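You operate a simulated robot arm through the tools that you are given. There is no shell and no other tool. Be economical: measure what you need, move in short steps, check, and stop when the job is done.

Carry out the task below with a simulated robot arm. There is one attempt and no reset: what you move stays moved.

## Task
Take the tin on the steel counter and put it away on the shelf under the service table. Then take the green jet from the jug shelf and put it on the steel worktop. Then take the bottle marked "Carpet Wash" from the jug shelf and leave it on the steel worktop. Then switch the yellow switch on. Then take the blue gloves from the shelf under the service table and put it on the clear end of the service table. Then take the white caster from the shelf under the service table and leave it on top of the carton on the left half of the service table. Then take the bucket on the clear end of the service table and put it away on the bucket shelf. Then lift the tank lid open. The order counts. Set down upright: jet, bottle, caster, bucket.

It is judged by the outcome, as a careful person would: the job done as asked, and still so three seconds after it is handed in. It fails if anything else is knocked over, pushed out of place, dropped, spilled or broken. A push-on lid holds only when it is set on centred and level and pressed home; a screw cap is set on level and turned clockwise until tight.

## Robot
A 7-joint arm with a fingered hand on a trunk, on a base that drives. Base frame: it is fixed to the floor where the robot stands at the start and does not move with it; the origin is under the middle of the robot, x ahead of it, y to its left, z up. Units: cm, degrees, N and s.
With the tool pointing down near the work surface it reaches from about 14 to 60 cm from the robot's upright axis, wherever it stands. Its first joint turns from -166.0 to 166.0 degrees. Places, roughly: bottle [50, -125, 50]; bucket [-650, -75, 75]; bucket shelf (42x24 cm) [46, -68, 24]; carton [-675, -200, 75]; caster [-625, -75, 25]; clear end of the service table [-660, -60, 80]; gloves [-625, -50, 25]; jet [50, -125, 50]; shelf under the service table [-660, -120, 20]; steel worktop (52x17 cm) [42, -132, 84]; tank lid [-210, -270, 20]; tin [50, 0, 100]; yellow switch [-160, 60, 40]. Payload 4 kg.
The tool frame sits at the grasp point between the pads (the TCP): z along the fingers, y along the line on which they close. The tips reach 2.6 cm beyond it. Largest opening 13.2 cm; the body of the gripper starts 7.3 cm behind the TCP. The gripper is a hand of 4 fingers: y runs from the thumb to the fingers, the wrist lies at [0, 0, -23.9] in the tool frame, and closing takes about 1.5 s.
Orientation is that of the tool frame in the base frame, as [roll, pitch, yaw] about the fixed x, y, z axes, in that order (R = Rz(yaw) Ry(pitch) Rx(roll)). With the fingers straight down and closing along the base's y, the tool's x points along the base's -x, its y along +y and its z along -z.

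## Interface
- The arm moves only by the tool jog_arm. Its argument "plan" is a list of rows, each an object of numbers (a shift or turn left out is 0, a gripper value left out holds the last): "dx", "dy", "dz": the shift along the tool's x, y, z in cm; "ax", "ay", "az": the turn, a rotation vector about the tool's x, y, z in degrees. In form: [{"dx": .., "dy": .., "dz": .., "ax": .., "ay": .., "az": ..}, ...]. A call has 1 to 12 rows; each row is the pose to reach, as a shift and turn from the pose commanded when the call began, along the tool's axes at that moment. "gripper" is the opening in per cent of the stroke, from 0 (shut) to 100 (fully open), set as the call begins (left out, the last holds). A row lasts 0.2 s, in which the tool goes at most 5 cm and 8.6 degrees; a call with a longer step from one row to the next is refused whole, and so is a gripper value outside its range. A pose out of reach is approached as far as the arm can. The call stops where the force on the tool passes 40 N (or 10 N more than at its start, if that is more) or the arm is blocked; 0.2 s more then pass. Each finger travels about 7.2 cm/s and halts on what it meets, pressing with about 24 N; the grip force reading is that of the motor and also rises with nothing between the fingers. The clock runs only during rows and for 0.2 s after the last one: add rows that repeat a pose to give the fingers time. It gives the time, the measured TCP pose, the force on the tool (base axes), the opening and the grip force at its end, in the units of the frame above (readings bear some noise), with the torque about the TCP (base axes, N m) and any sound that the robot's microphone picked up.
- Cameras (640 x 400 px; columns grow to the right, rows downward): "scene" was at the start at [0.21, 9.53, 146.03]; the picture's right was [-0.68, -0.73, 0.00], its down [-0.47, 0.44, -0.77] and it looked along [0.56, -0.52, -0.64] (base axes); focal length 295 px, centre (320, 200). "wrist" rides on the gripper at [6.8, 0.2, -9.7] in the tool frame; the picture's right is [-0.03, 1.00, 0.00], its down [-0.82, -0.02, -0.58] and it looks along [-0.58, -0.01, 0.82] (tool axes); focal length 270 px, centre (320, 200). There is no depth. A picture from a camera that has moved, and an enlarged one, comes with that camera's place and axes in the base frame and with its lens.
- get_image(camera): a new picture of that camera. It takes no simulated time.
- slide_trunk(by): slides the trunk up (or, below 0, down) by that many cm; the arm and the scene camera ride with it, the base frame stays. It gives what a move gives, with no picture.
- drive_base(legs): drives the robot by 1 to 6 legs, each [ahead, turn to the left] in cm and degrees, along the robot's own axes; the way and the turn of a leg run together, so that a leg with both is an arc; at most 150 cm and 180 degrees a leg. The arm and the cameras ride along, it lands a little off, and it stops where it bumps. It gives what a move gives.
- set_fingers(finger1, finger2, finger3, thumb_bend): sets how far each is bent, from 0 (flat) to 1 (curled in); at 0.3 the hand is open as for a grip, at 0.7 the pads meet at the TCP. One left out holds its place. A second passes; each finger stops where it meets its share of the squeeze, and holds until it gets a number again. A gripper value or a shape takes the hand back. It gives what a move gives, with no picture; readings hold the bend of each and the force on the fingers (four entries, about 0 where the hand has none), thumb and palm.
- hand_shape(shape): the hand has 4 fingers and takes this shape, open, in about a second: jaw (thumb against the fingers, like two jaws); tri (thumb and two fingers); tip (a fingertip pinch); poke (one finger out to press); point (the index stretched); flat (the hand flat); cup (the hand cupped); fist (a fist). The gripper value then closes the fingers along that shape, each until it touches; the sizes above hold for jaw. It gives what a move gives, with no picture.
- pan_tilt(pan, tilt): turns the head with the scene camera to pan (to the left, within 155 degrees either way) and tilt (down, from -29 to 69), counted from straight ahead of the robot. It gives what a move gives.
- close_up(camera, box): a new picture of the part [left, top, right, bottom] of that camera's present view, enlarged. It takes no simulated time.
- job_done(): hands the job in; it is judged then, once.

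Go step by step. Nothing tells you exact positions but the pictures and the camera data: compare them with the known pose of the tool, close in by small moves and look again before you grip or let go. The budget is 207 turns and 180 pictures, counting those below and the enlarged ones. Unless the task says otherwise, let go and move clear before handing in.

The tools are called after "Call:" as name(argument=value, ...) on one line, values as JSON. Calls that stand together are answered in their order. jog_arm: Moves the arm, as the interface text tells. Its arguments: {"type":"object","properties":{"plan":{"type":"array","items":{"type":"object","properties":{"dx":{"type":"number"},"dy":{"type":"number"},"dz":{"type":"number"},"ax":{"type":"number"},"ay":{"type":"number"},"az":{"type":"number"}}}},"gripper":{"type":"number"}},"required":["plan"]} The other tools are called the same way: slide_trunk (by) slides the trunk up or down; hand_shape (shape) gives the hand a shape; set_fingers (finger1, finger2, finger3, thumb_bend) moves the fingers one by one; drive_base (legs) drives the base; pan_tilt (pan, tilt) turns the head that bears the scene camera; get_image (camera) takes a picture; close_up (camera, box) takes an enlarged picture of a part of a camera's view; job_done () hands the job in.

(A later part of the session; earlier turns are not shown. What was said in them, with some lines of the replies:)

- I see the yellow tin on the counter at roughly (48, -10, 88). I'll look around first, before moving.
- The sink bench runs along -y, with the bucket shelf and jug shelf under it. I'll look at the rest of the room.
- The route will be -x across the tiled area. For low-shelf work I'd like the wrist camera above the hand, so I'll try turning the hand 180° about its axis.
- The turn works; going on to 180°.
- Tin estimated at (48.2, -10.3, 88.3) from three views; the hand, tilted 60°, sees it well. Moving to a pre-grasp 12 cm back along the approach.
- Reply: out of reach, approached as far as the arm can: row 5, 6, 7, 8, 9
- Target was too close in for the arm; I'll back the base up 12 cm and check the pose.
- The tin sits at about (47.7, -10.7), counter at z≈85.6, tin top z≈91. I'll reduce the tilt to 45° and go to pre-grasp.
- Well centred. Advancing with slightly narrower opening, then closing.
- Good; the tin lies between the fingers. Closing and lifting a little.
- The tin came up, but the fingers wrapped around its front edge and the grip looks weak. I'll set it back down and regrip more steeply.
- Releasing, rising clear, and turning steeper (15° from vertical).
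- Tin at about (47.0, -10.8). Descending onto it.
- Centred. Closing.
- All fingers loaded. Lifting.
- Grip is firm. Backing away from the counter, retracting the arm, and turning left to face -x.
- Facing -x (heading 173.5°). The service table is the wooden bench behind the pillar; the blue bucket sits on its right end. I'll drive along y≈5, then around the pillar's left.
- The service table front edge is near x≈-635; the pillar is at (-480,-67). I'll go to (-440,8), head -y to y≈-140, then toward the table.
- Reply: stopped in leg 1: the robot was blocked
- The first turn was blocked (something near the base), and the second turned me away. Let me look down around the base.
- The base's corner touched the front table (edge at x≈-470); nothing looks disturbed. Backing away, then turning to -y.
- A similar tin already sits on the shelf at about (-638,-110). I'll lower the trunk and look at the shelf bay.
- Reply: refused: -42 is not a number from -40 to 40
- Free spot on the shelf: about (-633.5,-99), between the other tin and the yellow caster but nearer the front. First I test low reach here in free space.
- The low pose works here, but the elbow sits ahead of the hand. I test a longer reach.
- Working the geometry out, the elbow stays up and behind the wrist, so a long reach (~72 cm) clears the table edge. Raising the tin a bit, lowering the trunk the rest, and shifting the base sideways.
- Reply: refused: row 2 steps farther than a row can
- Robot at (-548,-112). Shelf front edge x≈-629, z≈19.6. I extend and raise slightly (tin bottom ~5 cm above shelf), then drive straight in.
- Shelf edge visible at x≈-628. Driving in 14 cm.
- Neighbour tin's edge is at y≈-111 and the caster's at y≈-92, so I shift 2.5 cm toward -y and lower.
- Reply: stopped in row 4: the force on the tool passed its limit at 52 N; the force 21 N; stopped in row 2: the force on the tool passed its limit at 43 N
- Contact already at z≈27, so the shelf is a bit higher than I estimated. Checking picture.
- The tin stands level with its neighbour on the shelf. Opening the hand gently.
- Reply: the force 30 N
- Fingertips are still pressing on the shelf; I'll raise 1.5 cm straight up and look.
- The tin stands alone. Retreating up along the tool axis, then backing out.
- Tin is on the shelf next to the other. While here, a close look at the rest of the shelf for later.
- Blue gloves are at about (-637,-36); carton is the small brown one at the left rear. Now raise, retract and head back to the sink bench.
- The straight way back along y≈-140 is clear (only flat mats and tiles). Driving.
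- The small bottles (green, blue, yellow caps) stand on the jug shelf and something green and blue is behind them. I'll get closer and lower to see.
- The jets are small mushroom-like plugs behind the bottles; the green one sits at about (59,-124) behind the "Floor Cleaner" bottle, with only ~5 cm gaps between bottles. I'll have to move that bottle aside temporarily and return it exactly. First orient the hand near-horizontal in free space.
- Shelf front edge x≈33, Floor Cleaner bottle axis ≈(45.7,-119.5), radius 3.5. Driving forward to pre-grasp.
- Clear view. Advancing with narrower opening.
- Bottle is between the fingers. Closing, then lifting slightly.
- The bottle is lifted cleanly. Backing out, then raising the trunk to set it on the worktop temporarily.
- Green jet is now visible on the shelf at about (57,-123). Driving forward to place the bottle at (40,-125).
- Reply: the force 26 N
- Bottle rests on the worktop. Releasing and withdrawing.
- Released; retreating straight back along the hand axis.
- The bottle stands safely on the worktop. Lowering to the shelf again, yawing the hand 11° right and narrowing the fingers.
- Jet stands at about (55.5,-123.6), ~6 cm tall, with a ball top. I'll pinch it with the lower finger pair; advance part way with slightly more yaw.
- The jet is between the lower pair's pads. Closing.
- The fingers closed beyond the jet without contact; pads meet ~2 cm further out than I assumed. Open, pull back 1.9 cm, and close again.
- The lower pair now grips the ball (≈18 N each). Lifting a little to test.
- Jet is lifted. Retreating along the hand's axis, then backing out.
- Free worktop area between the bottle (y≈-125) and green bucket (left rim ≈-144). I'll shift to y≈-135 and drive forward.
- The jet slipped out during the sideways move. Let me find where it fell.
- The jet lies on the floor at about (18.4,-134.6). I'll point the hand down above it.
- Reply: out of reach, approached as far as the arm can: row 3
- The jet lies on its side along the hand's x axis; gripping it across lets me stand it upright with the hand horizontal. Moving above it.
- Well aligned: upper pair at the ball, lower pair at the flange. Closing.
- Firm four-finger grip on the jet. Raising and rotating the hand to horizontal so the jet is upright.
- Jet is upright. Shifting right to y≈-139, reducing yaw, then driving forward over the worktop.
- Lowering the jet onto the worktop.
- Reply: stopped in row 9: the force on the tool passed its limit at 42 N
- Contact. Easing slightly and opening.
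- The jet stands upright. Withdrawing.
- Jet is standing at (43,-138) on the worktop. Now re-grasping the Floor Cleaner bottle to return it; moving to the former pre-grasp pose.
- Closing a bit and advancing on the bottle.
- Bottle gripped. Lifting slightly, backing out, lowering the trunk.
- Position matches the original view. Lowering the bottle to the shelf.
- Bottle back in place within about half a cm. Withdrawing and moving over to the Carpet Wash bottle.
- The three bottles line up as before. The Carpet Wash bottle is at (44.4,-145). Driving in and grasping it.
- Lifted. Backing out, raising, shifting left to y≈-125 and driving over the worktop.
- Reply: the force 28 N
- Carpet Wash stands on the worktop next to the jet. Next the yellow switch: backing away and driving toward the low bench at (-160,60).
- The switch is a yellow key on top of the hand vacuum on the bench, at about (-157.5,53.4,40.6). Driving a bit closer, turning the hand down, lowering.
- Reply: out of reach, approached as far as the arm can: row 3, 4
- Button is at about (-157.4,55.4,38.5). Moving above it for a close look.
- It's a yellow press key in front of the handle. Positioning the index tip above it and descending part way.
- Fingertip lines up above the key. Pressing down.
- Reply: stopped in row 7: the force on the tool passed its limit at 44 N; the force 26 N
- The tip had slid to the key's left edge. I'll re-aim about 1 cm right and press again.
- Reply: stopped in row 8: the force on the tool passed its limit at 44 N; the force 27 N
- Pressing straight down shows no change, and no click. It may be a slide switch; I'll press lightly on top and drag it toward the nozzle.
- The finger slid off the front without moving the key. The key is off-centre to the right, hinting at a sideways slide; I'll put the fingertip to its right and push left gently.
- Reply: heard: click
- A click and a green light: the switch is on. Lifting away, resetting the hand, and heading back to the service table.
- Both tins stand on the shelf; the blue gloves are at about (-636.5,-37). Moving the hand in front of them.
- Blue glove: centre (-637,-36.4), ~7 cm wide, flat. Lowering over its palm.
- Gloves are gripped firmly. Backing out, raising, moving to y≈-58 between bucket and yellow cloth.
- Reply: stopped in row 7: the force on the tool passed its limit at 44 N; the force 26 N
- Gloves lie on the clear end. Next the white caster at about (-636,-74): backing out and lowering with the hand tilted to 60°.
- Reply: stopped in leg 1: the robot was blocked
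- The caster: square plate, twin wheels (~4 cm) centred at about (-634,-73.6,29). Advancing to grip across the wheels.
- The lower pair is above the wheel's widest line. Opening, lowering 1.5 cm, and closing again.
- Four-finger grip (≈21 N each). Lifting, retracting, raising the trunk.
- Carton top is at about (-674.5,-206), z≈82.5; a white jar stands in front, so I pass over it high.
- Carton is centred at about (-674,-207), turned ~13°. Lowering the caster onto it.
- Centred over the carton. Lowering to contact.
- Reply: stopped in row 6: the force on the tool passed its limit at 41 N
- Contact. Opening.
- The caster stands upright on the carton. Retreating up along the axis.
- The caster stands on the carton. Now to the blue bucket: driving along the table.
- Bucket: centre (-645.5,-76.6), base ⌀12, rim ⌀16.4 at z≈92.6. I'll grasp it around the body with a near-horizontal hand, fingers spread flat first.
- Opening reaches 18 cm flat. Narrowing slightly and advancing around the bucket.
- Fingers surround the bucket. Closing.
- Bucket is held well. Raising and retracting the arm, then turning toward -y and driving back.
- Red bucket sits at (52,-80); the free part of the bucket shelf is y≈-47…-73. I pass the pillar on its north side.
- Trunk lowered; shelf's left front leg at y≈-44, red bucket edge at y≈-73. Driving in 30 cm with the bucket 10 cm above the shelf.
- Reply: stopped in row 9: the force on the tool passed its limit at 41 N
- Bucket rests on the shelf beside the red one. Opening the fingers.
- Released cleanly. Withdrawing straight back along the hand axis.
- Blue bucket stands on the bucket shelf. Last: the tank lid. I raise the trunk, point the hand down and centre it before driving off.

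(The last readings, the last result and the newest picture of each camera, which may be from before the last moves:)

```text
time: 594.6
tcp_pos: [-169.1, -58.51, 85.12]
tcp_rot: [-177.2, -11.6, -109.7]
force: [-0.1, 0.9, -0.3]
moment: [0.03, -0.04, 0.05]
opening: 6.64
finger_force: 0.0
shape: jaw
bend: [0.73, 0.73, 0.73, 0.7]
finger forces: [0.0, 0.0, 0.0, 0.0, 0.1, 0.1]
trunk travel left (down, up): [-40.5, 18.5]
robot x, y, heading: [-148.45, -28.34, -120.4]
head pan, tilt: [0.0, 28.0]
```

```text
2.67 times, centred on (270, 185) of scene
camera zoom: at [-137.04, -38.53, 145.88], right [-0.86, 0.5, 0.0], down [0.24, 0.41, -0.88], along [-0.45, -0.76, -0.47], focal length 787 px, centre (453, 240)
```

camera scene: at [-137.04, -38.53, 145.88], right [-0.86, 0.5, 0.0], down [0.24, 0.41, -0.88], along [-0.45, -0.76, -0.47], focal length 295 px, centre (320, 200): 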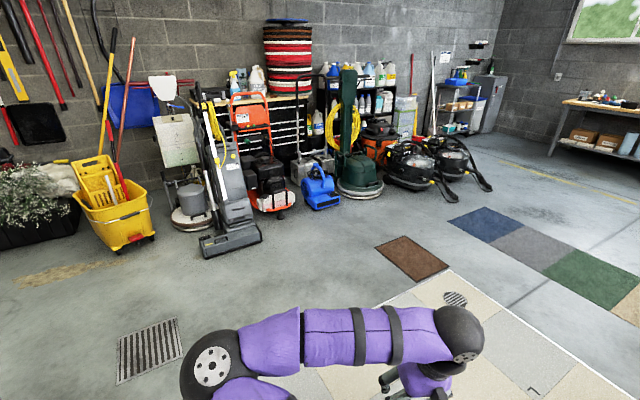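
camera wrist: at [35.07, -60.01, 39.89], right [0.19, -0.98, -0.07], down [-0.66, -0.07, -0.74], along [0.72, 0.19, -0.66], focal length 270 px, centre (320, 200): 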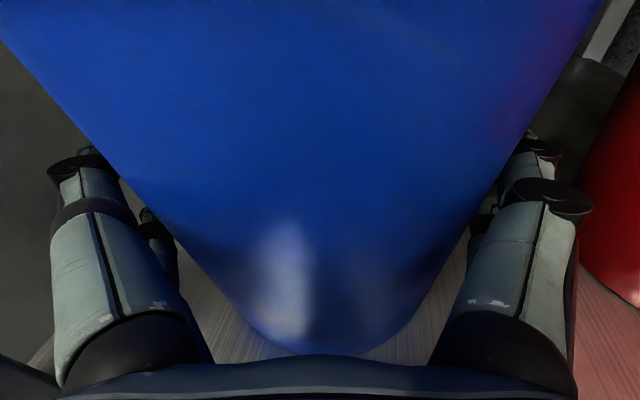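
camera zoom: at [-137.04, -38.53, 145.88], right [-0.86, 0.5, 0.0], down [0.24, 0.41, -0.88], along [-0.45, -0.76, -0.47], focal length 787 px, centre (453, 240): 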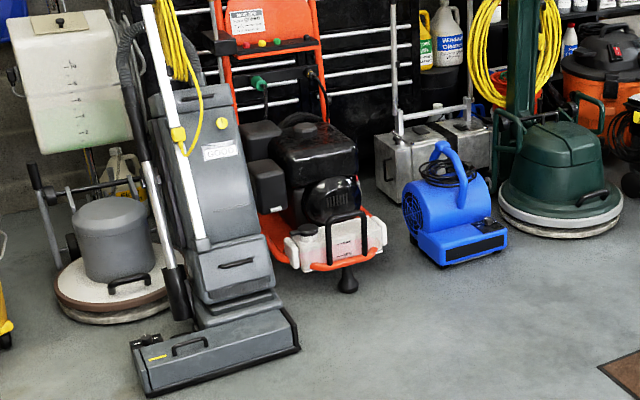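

The lid position projects onto the orange machine's white tank box. Driving closer for a look.

Call:
drive_base(legs=[[140, 0]])

Call:
drive_base(legs=[[0, 31]])

Call:
pan_tilt(pan=0, tilt=45)

Call:
get_image(camera="scene")

```text
time: 601.5
tcp_pos: [-236.49, -179.15, 85.09]
tcp_rot: [-177.2, -11.5, -108.3]
force: [-0.3, 0.2, 0.3]
moment: [0.01, -0.01, -0.01]
opening: 6.63
finger_force: 0.0
shape: jaw
bend: [0.73, 0.73, 0.73, 0.7]
finger forces: [0.1, 0.0, 0.0, 0.1, 0.0, 0.0]
trunk travel left (down, up): [-40.5, 18.5]
robot x, y, heading: [-216.33, -148.2, -118.9]
head pan, tilt: [0.0, 28.0]
```

```text
time: 603.5
tcp_pos: [-218.07, -184.87, 85.09]
tcp_rot: [-177.2, -11.5, -77.7]
force: [-0.7, -0.6, -0.1]
moment: [0.0, 0.04, -0.04]
opening: 6.63
finger_force: 0.0
shape: jaw
bend: [0.73, 0.73, 0.73, 0.7]
finger forces: [0.0, 0.0, 0.0, 0.1, 0.1, 0.1]
trunk travel left (down, up): [-40.5, 18.5]
robot x, y, heading: [-216.83, -148.26, -88.2]
head pan, tilt: [0.0, 28.0]
```

```text
time: 604.3
tcp_pos: [-218.02, -184.85, 85.07]
tcp_rot: [-177.2, -11.5, -77.6]
force: [0.3, 0.5, -0.8]
moment: [-0.02, 0.01, 0.0]
opening: 6.62
finger_force: 0.1
shape: jaw
bend: [0.73, 0.73, 0.73, 0.7]
finger forces: [0.0, 0.0, 0.1, 0.1, 0.0, 0.0]
trunk travel left (down, up): [-40.5, 18.5]
robot x, y, heading: [-216.71, -148.47, -88.0]
head pan, tilt: [0.0, 45.0]
```

```text
30 pictures are left
camera scene: at [-201.4, -149.83, 143.31], right [-1.0, -0.03, 0.0], down [-0.02, 0.71, -0.71], along [0.02, -0.71, -0.71], focal length 295 px, centre (320, 200)
```

scene: 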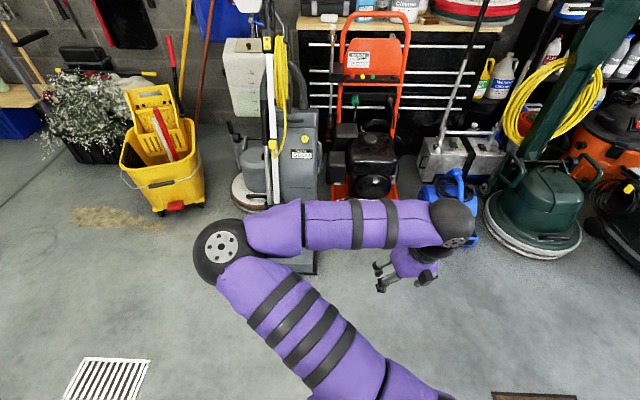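

Call:
jog_arm(plan=[{"dx": 3.5, "dz": 0.7, "ay": 7}, {"dx": 7, "dz": 1.4, "ay": 14}, {"dx": 10.5, "dz": 2.1, "ay": 21}, {"dx": 14, "dz": 2.8, "ay": 28}, {"dx": 17.5, "dz": 3.5, "ay": 35}, {"dx": 21, "dz": 4.2, "ay": 42}, {"dx": 24.5, "dz": 5, "ay": 49}, {"dx": 24.5, "dz": 5, "ay": 49}])

Call:
get_image(camera="wrist")

```text
time: 606.1
tcp_pos: [-212.45, -209.32, 85.04]
tcp_rot: [-174.4, -60.4, -81.8]
force: [0.1, -0.3, 0.4]
moment: [0.0, -0.02, -0.01]
opening: 6.6
finger_force: 0.0
shape: jaw
bend: [0.73, 0.73, 0.73, 0.7]
finger forces: [0.0, 0.1, 0.0, 0.0, 0.1, 0.1]
out of reach, approached as far as the arm can: row 2
trunk travel left (down, up): [-40.5, 18.5]
robot x, y, heading: [-216.85, -148.16, -88.4]
head pan, tilt: [0.0, 45.0]
```

```text
29 pictures are left
camera wrist: at [-214.15, -204.47, 95.69], right [-0.97, -0.21, -0.07], down [-0.16, 0.89, -0.43], along [0.15, -0.4, -0.9], focal length 270 px, centre (320, 200)
```

wrist: 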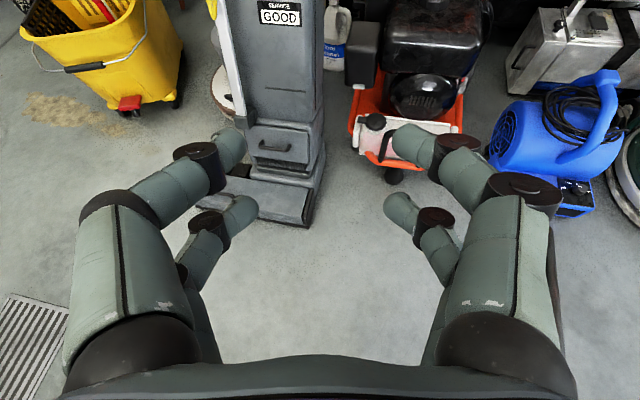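

Call:
close_up(camera="wrist", box=[330, 70, 490, 190])

Call:
close_up(camera="wrist", box=[215, 0, 345, 230])

```text
3.33 times, centred on (410, 130) of wrist
camera zoom: at [-214.15, -204.47, 95.69], right [-0.97, -0.21, -0.07], down [-0.16, 0.89, -0.43], along [0.15, -0.4, -0.9], focal length 901 px, centre (20, 433)
```

zoom: 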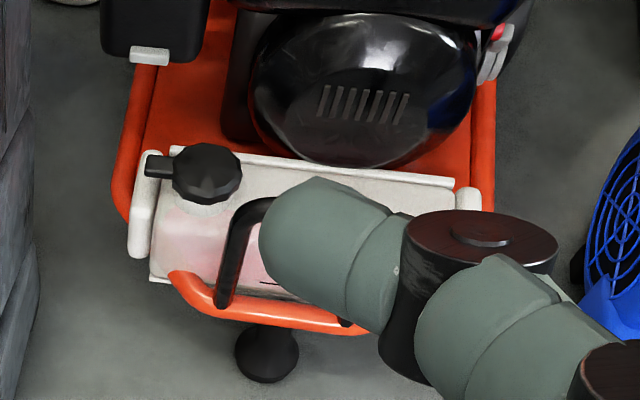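

```text
1.74 times, centred on (280, 115) of wrist
camera zoom: at [-214.15, -204.47, 95.69], right [-0.97, -0.21, -0.07], down [-0.16, 0.89, -0.43], along [0.15, -0.4, -0.9], focal length 470 px, centre (390, 348)
```

zoom: 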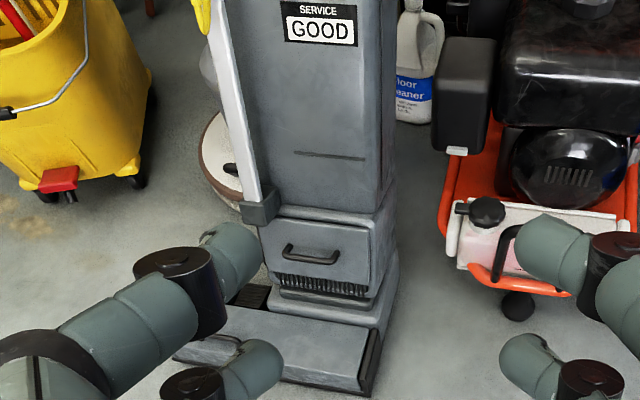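

The orange machine has a white tank with a black knob/cap with a tab and a black bail. I need a closer, unobstructed look.

Call:
jog_arm(plan=[{"dx": -2.2, "dy": 1.9, "dz": 3.1}, {"dx": -4.4, "dy": 3.8, "dz": 6.3}, {"dx": -6.6, "dy": 5.7, "dz": 9.4}, {"dx": -8.8, "dy": 7.6, "dz": 12.6}, {"dx": -11, "dy": 9.5, "dz": 15.7}, {"dx": -13.2, "dy": 11.4, "dz": 18.9}, {"dx": -15.3, "dy": 13.4, "dz": 22.1}, {"dx": -15.3, "dy": 13.4, "dz": 22.1}])

Call:
get_image(camera="wrist")

```text
time: 607.9
tcp_pos: [-221.71, -223.37, 60.25]
tcp_rot: [-174.4, -60.4, -81.9]
force: [0.5, 0.5, -0.7]
moment: [-0.04, 0.01, -0.01]
opening: 6.59
finger_force: 0.0
shape: jaw
bend: [0.73, 0.73, 0.73, 0.7]
finger forces: [0.1, 0.0, 0.0, 0.0, 0.1, 0.0]
trunk travel left (down, up): [-40.5, 18.5]
robot x, y, heading: [-216.65, -148.32, -88.3]
head pan, tilt: [0.0, 45.0]
```

```text
26 pictures are left
camera wrist: at [-223.38, -218.55, 70.99], right [-0.97, -0.21, -0.07], down [-0.16, 0.89, -0.42], along [0.15, -0.4, -0.9], focal length 270 px, centre (320, 200)
```

wrist: 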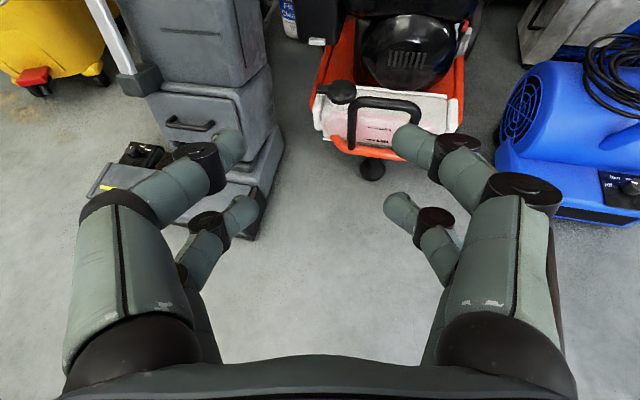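

Call:
close_up(camera="wrist", box=[295, 60, 475, 190])

```text
3.08 times, centred on (385, 125) of wrist
camera zoom: at [-223.38, -218.55, 70.99], right [-0.97, -0.21, -0.07], down [-0.16, 0.89, -0.42], along [0.15, -0.4, -0.9], focal length 832 px, centre (120, 431)
```

zoom: 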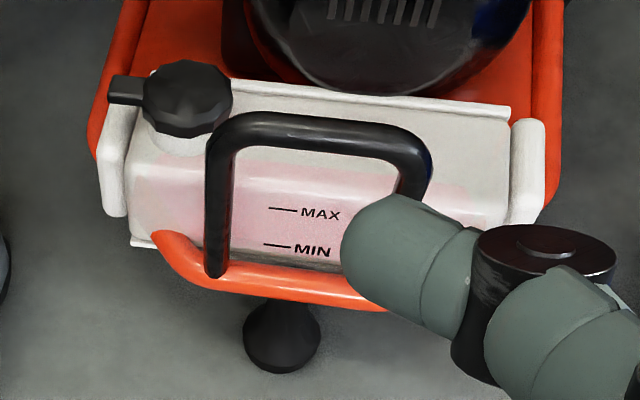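

The lid is the black filler cap at about (-214.6,-269.3,22.5), with a lift tab toward +x at (-209,-269.5). I'll pinch the tab front-to-back and lift. First raise the hand, point it down and turn it -90°.

Call:
jog_arm(plan=[{"dx": 1, "dy": -0.8, "dz": -3.7, "ay": -7}, {"dx": 2, "dy": -1.6, "dz": -7.4, "ay": -14}, {"dx": 3, "dy": -2.4, "dz": -11, "ay": -21}, {"dx": 4, "dy": -3.2, "dz": -14.7, "ay": -28}, {"dx": 5.2, "dy": -4, "dz": -18.4, "ay": -35}, {"dx": 6.2, "dy": -4.8, "dz": -22, "ay": -42}, {"dx": 7.3, "dy": -5.5, "dz": -25.7, "ay": -49}, {"dx": 8.3, "dy": -6.2, "dz": -29.3, "ay": -56}, {"dx": 8.3, "dy": -6.2, "dz": -29.3, "ay": -56}])

Call:
jog_arm(plan=[{"az": -8.2}, {"az": -16.4}, {"az": -24.6}, {"az": -32.8}, {"az": -41}, {"az": -49.2}, {"az": -57.4}, {"az": -65.6}, {"az": -73.8}, {"az": -82}, {"az": -90}, {"az": -90}])

```text
time: 609.9
tcp_pos: [-221.39, -201.38, 82.42]
tcp_rot: [-177.3, -4.5, -77.3]
force: [0.9, -0.5, -0.8]
moment: [0.01, -0.04, 0.03]
opening: 6.61
finger_force: 0.0
shape: jaw
bend: [0.73, 0.73, 0.73, 0.7]
finger forces: [0.0, 0.1, 0.1, 0.0, 0.1, 0.0]
trunk travel left (down, up): [-40.5, 18.5]
robot x, y, heading: [-217.03, -148.19, -88.2]
head pan, tilt: [0.0, 45.0]
```

```text
time: 612.5
tcp_pos: [-221.41, -201.38, 82.24]
tcp_rot: [175.5, -2.8, 13.1]
force: [-0.1, 0.3, 0.2]
moment: [-0.02, -0.01, -0.01]
opening: 6.62
finger_force: 0.0
shape: jaw
bend: [0.73, 0.73, 0.73, 0.7]
finger forces: [0.0, 0.0, 0.1, 0.0, 0.1, 0.0]
trunk travel left (down, up): [-40.5, 18.5]
robot x, y, heading: [-216.8, -148.08, -88.1]
head pan, tilt: [0.0, 45.0]
```

Call:
jog_arm(plan=[{"az": 6.5, "ay": -3}, {"az": 13, "ay": -6}, {"az": 13, "ay": -6}], gripper=40)

Call:
drive_base(legs=[[0, -10], [50, 0], [0, 10]])

Call:
slide_trunk(by=-20)

Call:
get_image(camera="wrist")

```text
time: 613.3
tcp_pos: [-221.31, -201.57, 82.12]
tcp_rot: [175.6, 2.3, -0.5]
force: [0.3, 0.8, 0.3]
moment: [0.0, -0.01, 0.0]
opening: 5.31
finger_force: 0.0
shape: jaw
bend: [0.73, 0.73, 0.73, 0.7]
finger forces: [0.0, 0.0, 0.0, 0.0, 0.1, 0.0]
trunk travel left (down, up): [-40.5, 18.5]
robot x, y, heading: [-217.04, -148.18, -88.1]
head pan, tilt: [0.0, 45.0]
```

```text
time: 617.8
tcp_pos: [-229.69, -250.84, 82.26]
tcp_rot: [175.4, 2.3, -1.4]
force: [0.5, -0.1, -0.3]
moment: [0.02, -0.02, 0.02]
opening: 5.34
finger_force: 0.2
shape: jaw
bend: [0.73, 0.73, 0.73, 0.7]
finger forces: [0.0, 0.0, 0.1, 0.1, 0.1, 0.0]
trunk travel left (down, up): [-40.5, 18.5]
robot x, y, heading: [-224.64, -197.51, -88.9]
head pan, tilt: [0.0, 45.0]
```

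```text
time: 619.9
tcp_pos: [-229.63, -250.81, 62.2]
tcp_rot: [175.5, 2.3, -1.3]
force: [0.3, 0.4, 0.2]
moment: [-0.01, 0.0, 0.02]
opening: 5.32
finger_force: 0.1
shape: jaw
bend: [0.73, 0.73, 0.73, 0.7]
finger forces: [0.0, 0.0, 0.0, 0.0, 0.0, 0.0]
trunk travel left (down, up): [-20.5, 38.5]
robot x, y, heading: [-224.13, -197.76, -88.8]
head pan, tilt: [0.0, 45.0]
```

```text
24 pictures are left
camera wrist: at [-222.38, -250.34, 71.55], right [-0.04, -1.0, 0.08], down [-0.79, 0.08, 0.61], along [-0.61, -0.04, -0.79], focal length 270 px, centre (320, 200)
```

wrist: 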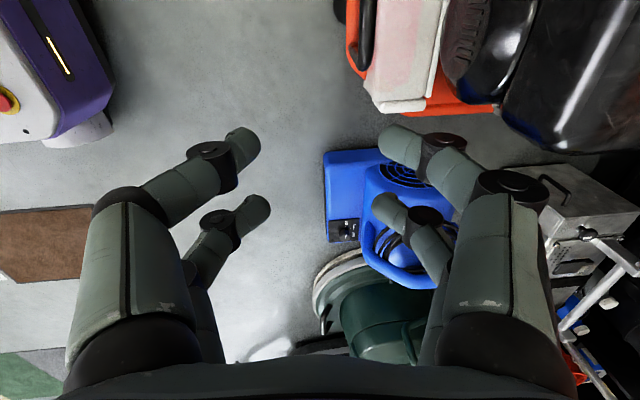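

Call:
jog_arm(plan=[{"dx": 4.7}, {"dx": 9.4}, {"dx": 14.1}, {"dx": 18.8}, {"dx": 23.3}, {"dx": 23.4, "dy": 4.3, "dz": 2}, {"dx": 23.4, "dy": 8.6, "dz": 4}, {"dx": 23.5, "dy": 12.9, "dz": 6}, {"dx": 23.5, "dy": 17.2, "dz": 8.6}, {"dx": 23.5, "dy": 17.2, "dz": 8.6}])

Call:
get_image(camera="wrist")

```text
refused: row 9 steps farther than a row can; nothing moved
```

```text
23 pictures are left
camera wrist: at [-222.38, -250.34, 71.55], right [-0.04, -1.0, 0.08], down [-0.79, 0.08, 0.61], along [-0.61, -0.04, -0.79], focal length 270 px, centre (320, 200)
```

wrist: 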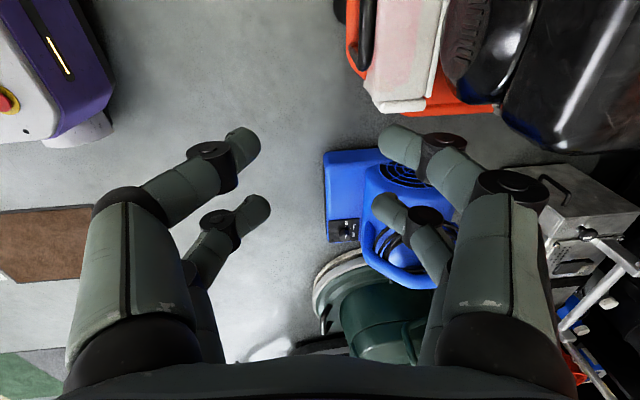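

Call:
jog_arm(plan=[{"dx": 4.7}, {"dx": 9.4}, {"dx": 14.1}, {"dx": 18.8}, {"dx": 23.3}, {"dx": 23.4, "dy": 4, "dz": 2}, {"dx": 23.4, "dy": 8, "dz": 4}, {"dx": 23.5, "dy": 12, "dz": 6}, {"dx": 23.5, "dy": 15.5, "dz": 8}, {"dx": 23.5, "dy": 17.2, "dz": 8.6}, {"dx": 23.5, "dy": 17.2, "dz": 8.6}])

Call:
get_image(camera="wrist")

```text
time: 622.3
tcp_pos: [-206.82, -269.14, 54.07]
tcp_rot: [175.5, 2.1, -1.3]
force: [0.2, 0.0, -1.0]
moment: [-0.01, 0.02, 0.01]
opening: 5.32
finger_force: 0.0
shape: jaw
bend: [0.73, 0.73, 0.73, 0.7]
finger forces: [0.0, 0.0, 0.0, 0.1, 0.0, 0.0]
trunk travel left (down, up): [-20.5, 38.5]
robot x, y, heading: [-223.83, -197.3, -88.7]
head pan, tilt: [0.0, 45.0]
```

```text
22 pictures are left
camera wrist: at [-199.53, -268.65, 63.49], right [-0.05, -1.0, 0.08], down [-0.79, 0.08, 0.61], along [-0.61, -0.03, -0.79], focal length 270 px, centre (320, 200)
```

wrist: 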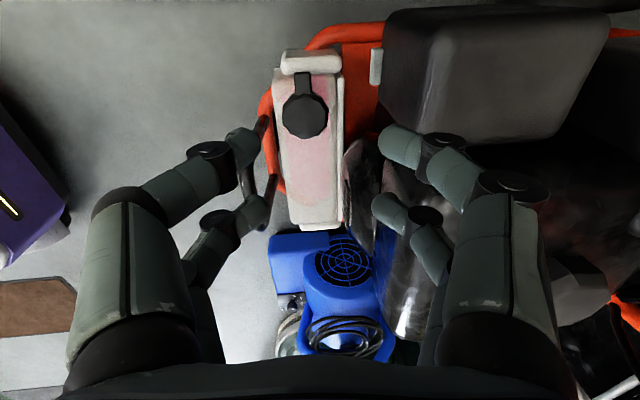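

Clear top view: cap with tab pointing +x; the tab is at (-209.7,-268.7). Descending part way.

Call:
jog_arm(plan=[{"dx": 0.1, "dy": -0.4, "dz": 4.5}, {"dx": 0.1, "dy": -0.8, "dz": 9}, {"dx": 0.2, "dy": -1.2, "dz": 13.5}, {"dx": 0.2, "dy": -1.7, "dz": 18}, {"dx": 0.2, "dy": -2, "dz": 21}, {"dx": 0.2, "dy": -2, "dz": 21}], gripper=36)

Call:
get_image(camera="wrist")

```text
time: 623.7
tcp_pos: [-207.5, -268.64, 33.04]
tcp_rot: [175.4, 2.2, -1.3]
force: [-0.6, 0.5, -0.3]
moment: [-0.01, 0.05, -0.01]
opening: 4.77
finger_force: 0.0
shape: jaw
bend: [0.73, 0.73, 0.73, 0.7]
finger forces: [0.0, 0.0, 0.0, 0.0, 0.0, 0.1]
trunk travel left (down, up): [-20.5, 38.5]
robot x, y, heading: [-224.28, -197.87, -88.7]
head pan, tilt: [0.0, 45.0]
```

```text
21 pictures are left
camera wrist: at [-200.21, -268.18, 42.44], right [-0.04, -1.0, 0.08], down [-0.79, 0.08, 0.61], along [-0.61, -0.04, -0.79], focal length 270 px, centre (320, 200)
```

wrist: 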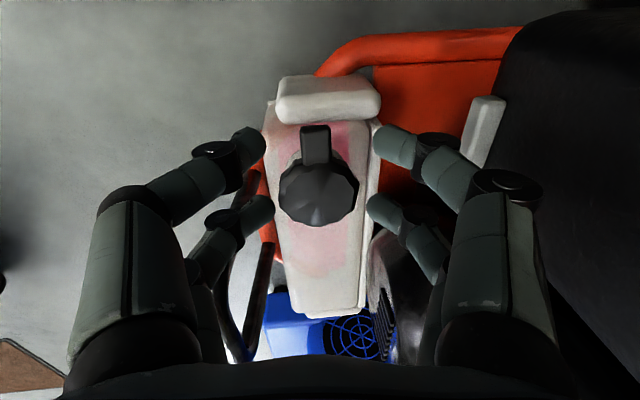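

Descending to straddle the tab.

Call:
jog_arm(plan=[{"dx": 0.1, "dy": -0.15, "dz": 3}, {"dx": 0.1, "dy": -0.3, "dz": 5.5}, {"dx": 0.15, "dy": -0.4, "dz": 7.3}, {"dx": 0.15, "dy": -0.44, "dz": 8.4}, {"dx": 0.15, "dy": -0.44, "dz": 8.4}])

Call:
get_image(camera="wrist")

```text
time: 624.9
tcp_pos: [-207.77, -268.28, 25.43]
tcp_rot: [175.5, 2.2, -1.3]
force: [-0.3, 0.9, 0.7]
moment: [-0.03, 0.0, 0.04]
opening: 4.78
finger_force: 0.0
shape: jaw
bend: [0.73, 0.73, 0.73, 0.7]
finger forces: [0.1, 0.1, 0.0, 0.1, 0.0, 0.1]
out of reach, approached as far as the arm can: row 3, 4, 5
trunk travel left (down, up): [-20.5, 38.5]
robot x, y, heading: [-224.1, -197.77, -88.8]
head pan, tilt: [0.0, 45.0]
```

```text
20 pictures are left
camera wrist: at [-200.51, -267.78, 34.72], right [-0.04, -1.0, 0.08], down [-0.79, 0.08, 0.61], along [-0.61, -0.04, -0.79], focal length 270 px, centre (320, 200)
```

wrist: 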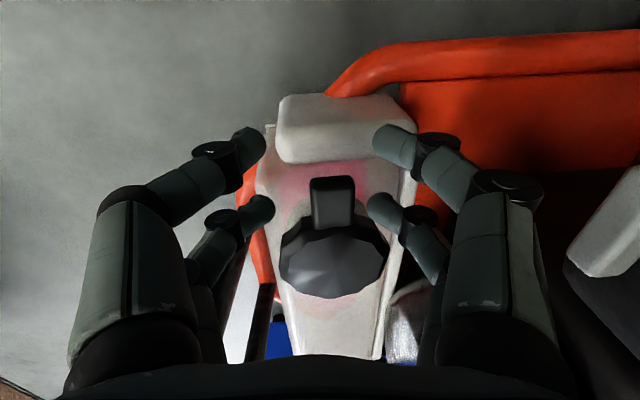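

The tab is between the lower pair, slightly off-centre. Lower 0.9 cm by the trunk, centre, and close.

Call:
slide_trunk(by=-0.9)

Call:
jog_arm(plan=[{"dy": 0.6}, {"dy": 0.6}, {"dy": 0.6}, {"dy": 0.6}, {"dy": 0.6}, {"dy": 0.6}, {"dy": 0.6}], gripper=0)

Call:
get_image(camera="wrist")

```text
time: 625.5
tcp_pos: [-207.78, -268.13, 24.49]
tcp_rot: [175.4, 2.3, -1.4]
force: [-0.1, -0.2, -0.6]
moment: [0.01, 0.0, 0.03]
opening: 4.8
finger_force: 0.0
shape: jaw
bend: [0.73, 0.73, 0.73, 0.7]
finger forces: [0.0, 0.0, 0.1, 0.0, 0.0, 0.1]
trunk travel left (down, up): [-19.6, 39.4]
robot x, y, heading: [-224.27, -198.21, -89.0]
head pan, tilt: [0.0, 45.0]
```

```text
time: 627.1
tcp_pos: [-207.93, -268.46, 24.88]
tcp_rot: [175.6, 2.2, -1.4]
force: [-1.5, 1.4, -0.4]
moment: [0.06, 0.04, -0.02]
opening: 0.0
finger_force: 24.0
shape: jaw
bend: [0.61, 0.74, 0.71, 0.7]
finger forces: [0.1, 20.5, 22.2, 0.0, 0.0, 0.1]
out of reach, approached as far as the arm can: row 1, 2, 3, 4, 5, 6, 7
trunk travel left (down, up): [-19.6, 39.4]
robot x, y, heading: [-224.63, -198.19, -89.0]
head pan, tilt: [0.0, 45.0]
```

```text
19 pictures are left
camera wrist: at [-200.62, -267.94, 34.12], right [-0.05, -1.0, 0.08], down [-0.79, 0.08, 0.61], along [-0.61, -0.03, -0.79], focal length 270 px, centre (320, 200)
```

wrist: 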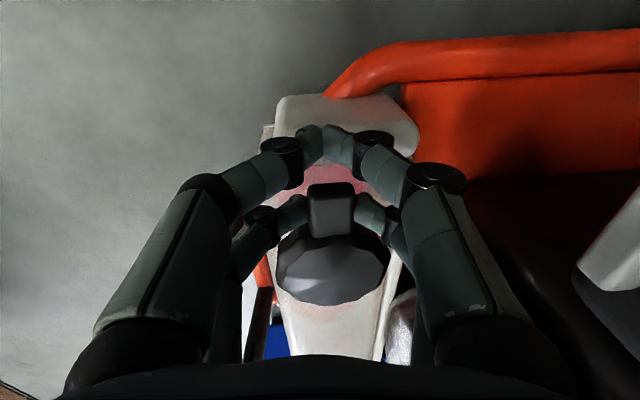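

The tab is pinched (≈21 N each side). Lifting along an arc about a hinge on the cap's far (-x) side — first small.

Call:
jog_arm(plan=[{"dx": -0.1, "dz": -0.8}, {"dx": -0.3, "dz": -1.6}, {"dx": -0.5, "dz": -2.4}, {"dx": -0.9, "dz": -3.2}, {"dx": -1.3, "dz": -4}, {"dx": -1.3, "dz": -4}])

Call:
get_image(camera="wrist")

```text
time: 628.5
tcp_pos: [-208.86, -268.13, 28.78]
tcp_rot: [175.5, 2.3, -1.3]
force: [-1.3, -7.6, -2.0]
moment: [-0.12, -0.18, 0.08]
opening: 0.0
finger_force: 24.0
shape: jaw
bend: [0.61, 0.73, 0.71, 0.7]
finger forces: [0.0, 26.0, 18.9, 0.0, 0.1, 0.0]
trunk travel left (down, up): [-19.6, 39.4]
robot x, y, heading: [-224.38, -197.66, -88.9]
head pan, tilt: [0.0, 45.0]
```

```text
18 pictures are left
camera wrist: at [-201.68, -267.66, 38.09], right [-0.04, -1.0, 0.08], down [-0.79, 0.08, 0.61], along [-0.61, -0.04, -0.79], focal length 270 px, centre (320, 200)
```

wrist: 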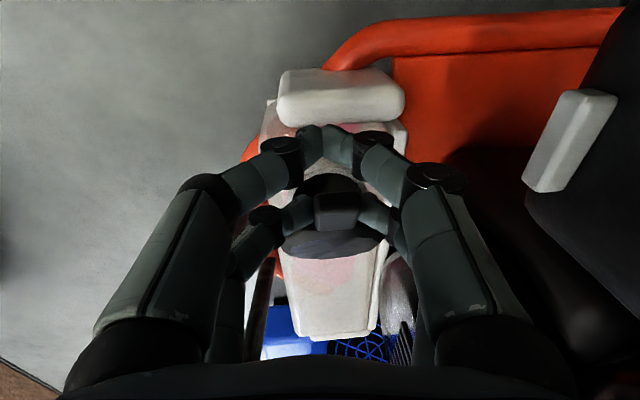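

The lid is lifting (hinge on the -x side). Continuing the arc.

Call:
jog_arm(plan=[{"dx": -0.6, "dy": 0.3, "dz": -0.9}, {"dx": -1.3, "dy": 0.4, "dz": -1.7}, {"dx": -2.1, "dy": 0.4, "dz": -2.4}, {"dx": -3.0, "dy": 0.4, "dz": -2.9}, {"dx": -3.9, "dy": 0.4, "dz": -3.4}, {"dx": -4.9, "dy": 0.4, "dz": -3.7}, {"dx": -5.9, "dy": 0.4, "dz": -3.9}, {"dx": -6.9, "dy": 0.4, "dz": -4}, {"dx": -6.9, "dy": 0.4, "dz": -4}])

Call:
get_image(camera="wrist")

```text
time: 630.5
tcp_pos: [-215.65, -268.17, 32.98]
tcp_rot: [175.5, 2.3, -1.4]
force: [1.8, -3.7, 5.0]
moment: [-0.1, -0.09, 0.06]
opening: 0.0
finger_force: 23.4
shape: jaw
bend: [0.61, 0.73, 0.72, 0.7]
finger forces: [0.1, 26.4, 22.8, 0.1, 0.0, 0.1]
trunk travel left (down, up): [-19.6, 39.4]
robot x, y, heading: [-224.2, -197.81, -88.8]
head pan, tilt: [0.0, 45.0]
```

```text
17 pictures are left
camera wrist: at [-208.42, -267.59, 42.37], right [-0.04, -1.0, 0.08], down [-0.79, 0.08, 0.61], along [-0.61, -0.04, -0.79], focal length 270 px, centre (320, 200)
```

wrist: 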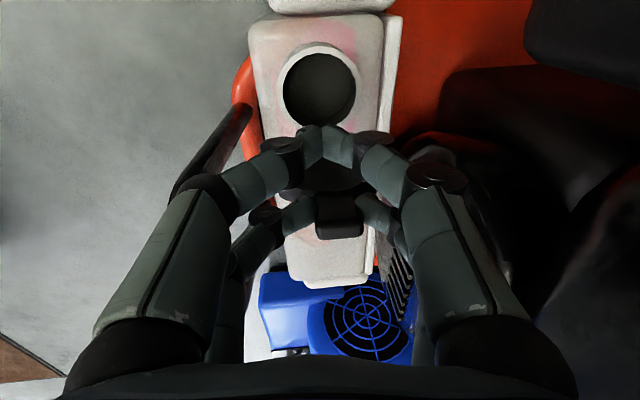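

The filler hole is open. Pushing the lid a bit past vertical so it stays.

Call:
jog_arm(plan=[{"dx": -0.9, "dz": 0}, {"dx": -1.8, "dz": 0.2}, {"dx": -2.7, "dz": 0.6}, {"dx": -3.5, "dz": 1.1}, {"dx": -4.2, "dz": 1.7}, {"dx": -4.2, "dz": 1.7}])

Call:
get_image(camera="wrist")

```text
time: 631.9
tcp_pos: [-220.39, -267.99, 31.84]
tcp_rot: [175.5, 2.3, -1.5]
force: [-12.3, 6.6, 26.8]
moment: [0.05, 0.56, -0.12]
opening: 0.03
finger_force: 24.0
shape: jaw
bend: [0.61, 0.74, 0.74, 0.7]
finger forces: [0.1, 25.1, 38.2, 0.1, 0.1, 0.1]
trunk travel left (down, up): [-19.6, 39.4]
robot x, y, heading: [-223.69, -197.27, -88.6]
head pan, tilt: [0.0, 45.0]
```

```text
16 pictures are left
camera wrist: at [-212.99, -267.63, 41.09], right [-0.05, -1.0, 0.08], down [-0.79, 0.09, 0.61], along [-0.61, -0.04, -0.79], focal length 270 px, centre (320, 200)
```

wrist: 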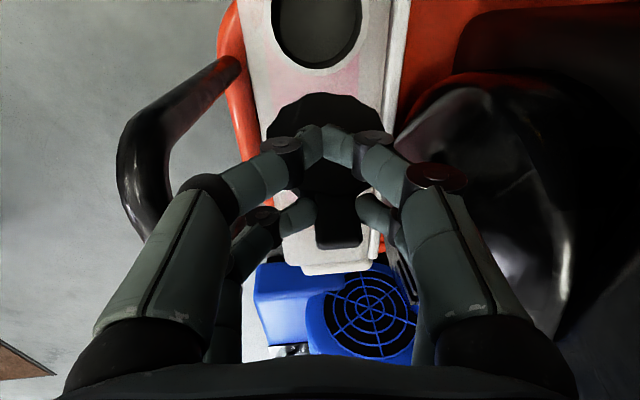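

The lid is at its stop past vertical. Releasing and rising straight up.

Call:
jog_arm(plan=[{"dx": 0.2, "dz": -0.4}, {"dx": 0.2, "dz": -0.4}, {"dx": 0.2, "dz": -0.4}, {"dx": 0.2, "dz": -0.4}], gripper=38)

Call:
jog_arm(plan=[{"dz": -2}, {"dz": -4.5}, {"dz": -8}, {"dz": -12}, {"dz": -16}, {"dz": -20}, {"dz": -20}])

Call:
get_image(camera="wrist")

```text
time: 632.9
tcp_pos: [-219.79, -267.96, 31.77]
tcp_rot: [175.6, 2.2, -1.3]
force: [0.3, 0.2, -1.0]
moment: [0.02, -0.01, 0.03]
opening: 4.98
finger_force: 0.0
shape: jaw
bend: [0.74, 0.73, 0.74, 0.7]
finger forces: [0.0, 0.0, 0.0, 0.0, 0.0, 0.0]
trunk travel left (down, up): [-19.6, 39.4]
robot x, y, heading: [-224.29, -197.72, -88.7]
head pan, tilt: [0.0, 45.0]
```

```text
time: 634.5
tcp_pos: [-219.14, -266.33, 51.5]
tcp_rot: [175.5, 2.2, -1.3]
force: [0.2, -0.6, -0.5]
moment: [-0.02, 0.01, 0.0]
opening: 5.0
finger_force: 0.0
shape: jaw
bend: [0.74, 0.73, 0.74, 0.7]
finger forces: [0.0, 0.0, 0.0, 0.1, 0.0, 0.0]
trunk travel left (down, up): [-19.6, 39.4]
robot x, y, heading: [-224.12, -197.32, -88.6]
head pan, tilt: [0.0, 45.0]
```

```text
15 pictures are left
camera wrist: at [-211.78, -265.84, 60.92], right [-0.04, -1.0, 0.08], down [-0.79, 0.08, 0.61], along [-0.61, -0.03, -0.79], focal length 270 px, centre (320, 200)
```

wrist: 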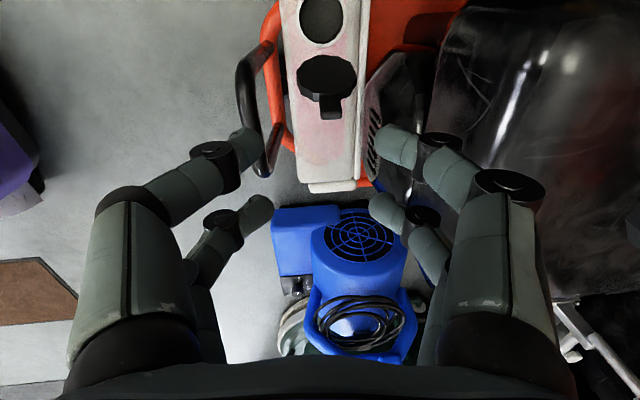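

The lid stays open by itself. Moving clear before handing in.

Call:
jog_arm(plan=[{"dz": -4}, {"dz": -8}, {"dz": -12}, {"dz": -16}, {"dz": -16, "dy": -4}, {"dz": -16, "dy": -8}, {"dz": -16, "dy": -8}])

Call:
drive_base(legs=[[-40, 0]])

Call:
get_image(camera="scene")

```text
time: 636.1
tcp_pos: [-218.15, -257.28, 67.43]
tcp_rot: [175.6, 2.2, -1.3]
force: [0.1, 0.3, 0.6]
moment: [0.0, 0.01, 0.03]
opening: 5.02
finger_force: 0.2
shape: jaw
bend: [0.74, 0.73, 0.74, 0.7]
finger forces: [0.1, 0.0, 0.1, 0.0, 0.0, 0.1]
trunk travel left (down, up): [-19.6, 39.4]
robot x, y, heading: [-224.45, -197.7, -88.9]
head pan, tilt: [0.0, 45.0]
```

```text
time: 638.6
tcp_pos: [-219.03, -218.13, 67.38]
tcp_rot: [175.6, 2.2, -1.4]
force: [-0.7, -0.6, 0.5]
moment: [0.03, -0.03, 0.04]
opening: 5.02
finger_force: 0.1
shape: jaw
bend: [0.74, 0.73, 0.74, 0.7]
finger forces: [0.0, 0.1, 0.0, 0.1, 0.0, 0.1]
trunk travel left (down, up): [-19.6, 39.4]
robot x, y, heading: [-225.0, -157.97, -88.9]
head pan, tilt: [0.0, 45.0]
```

```text
14 pictures are left
camera scene: at [-209.72, -160.21, 122.41], right [-1.0, -0.02, 0.0], down [-0.01, 0.71, -0.71], along [0.01, -0.71, -0.71], focal length 295 px, centre (320, 200)
```

scene: 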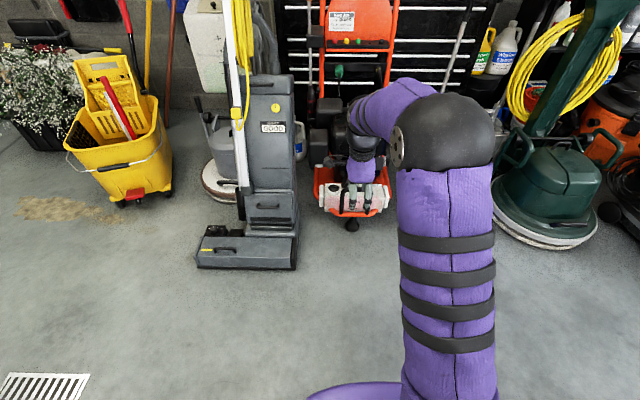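

The machine is undisturbed, the lid was left open, and the arm is clear. Handing in.

Call:
job_done()

```text
The job is handed in.
```

All eight steps were done in the order given and the job is handed in. Three things happened along the way that could count against it:

- **Green jet:** it slipped from the hand on the way to the steel worktop and fell to the floor. I picked it up and stood it upright on the worktop. I saw no damage.
- **"Floor Cleaner" bottle:** it stood in front of the jet, so I lifted it onto the worktop and put it back afterwards, about half a centimetre from where it was.
- **Front table:** the base bumped it twice while I was driving near the service table. I saw nothing moved in the pictures I took after the first bump. I did not check again after the second.
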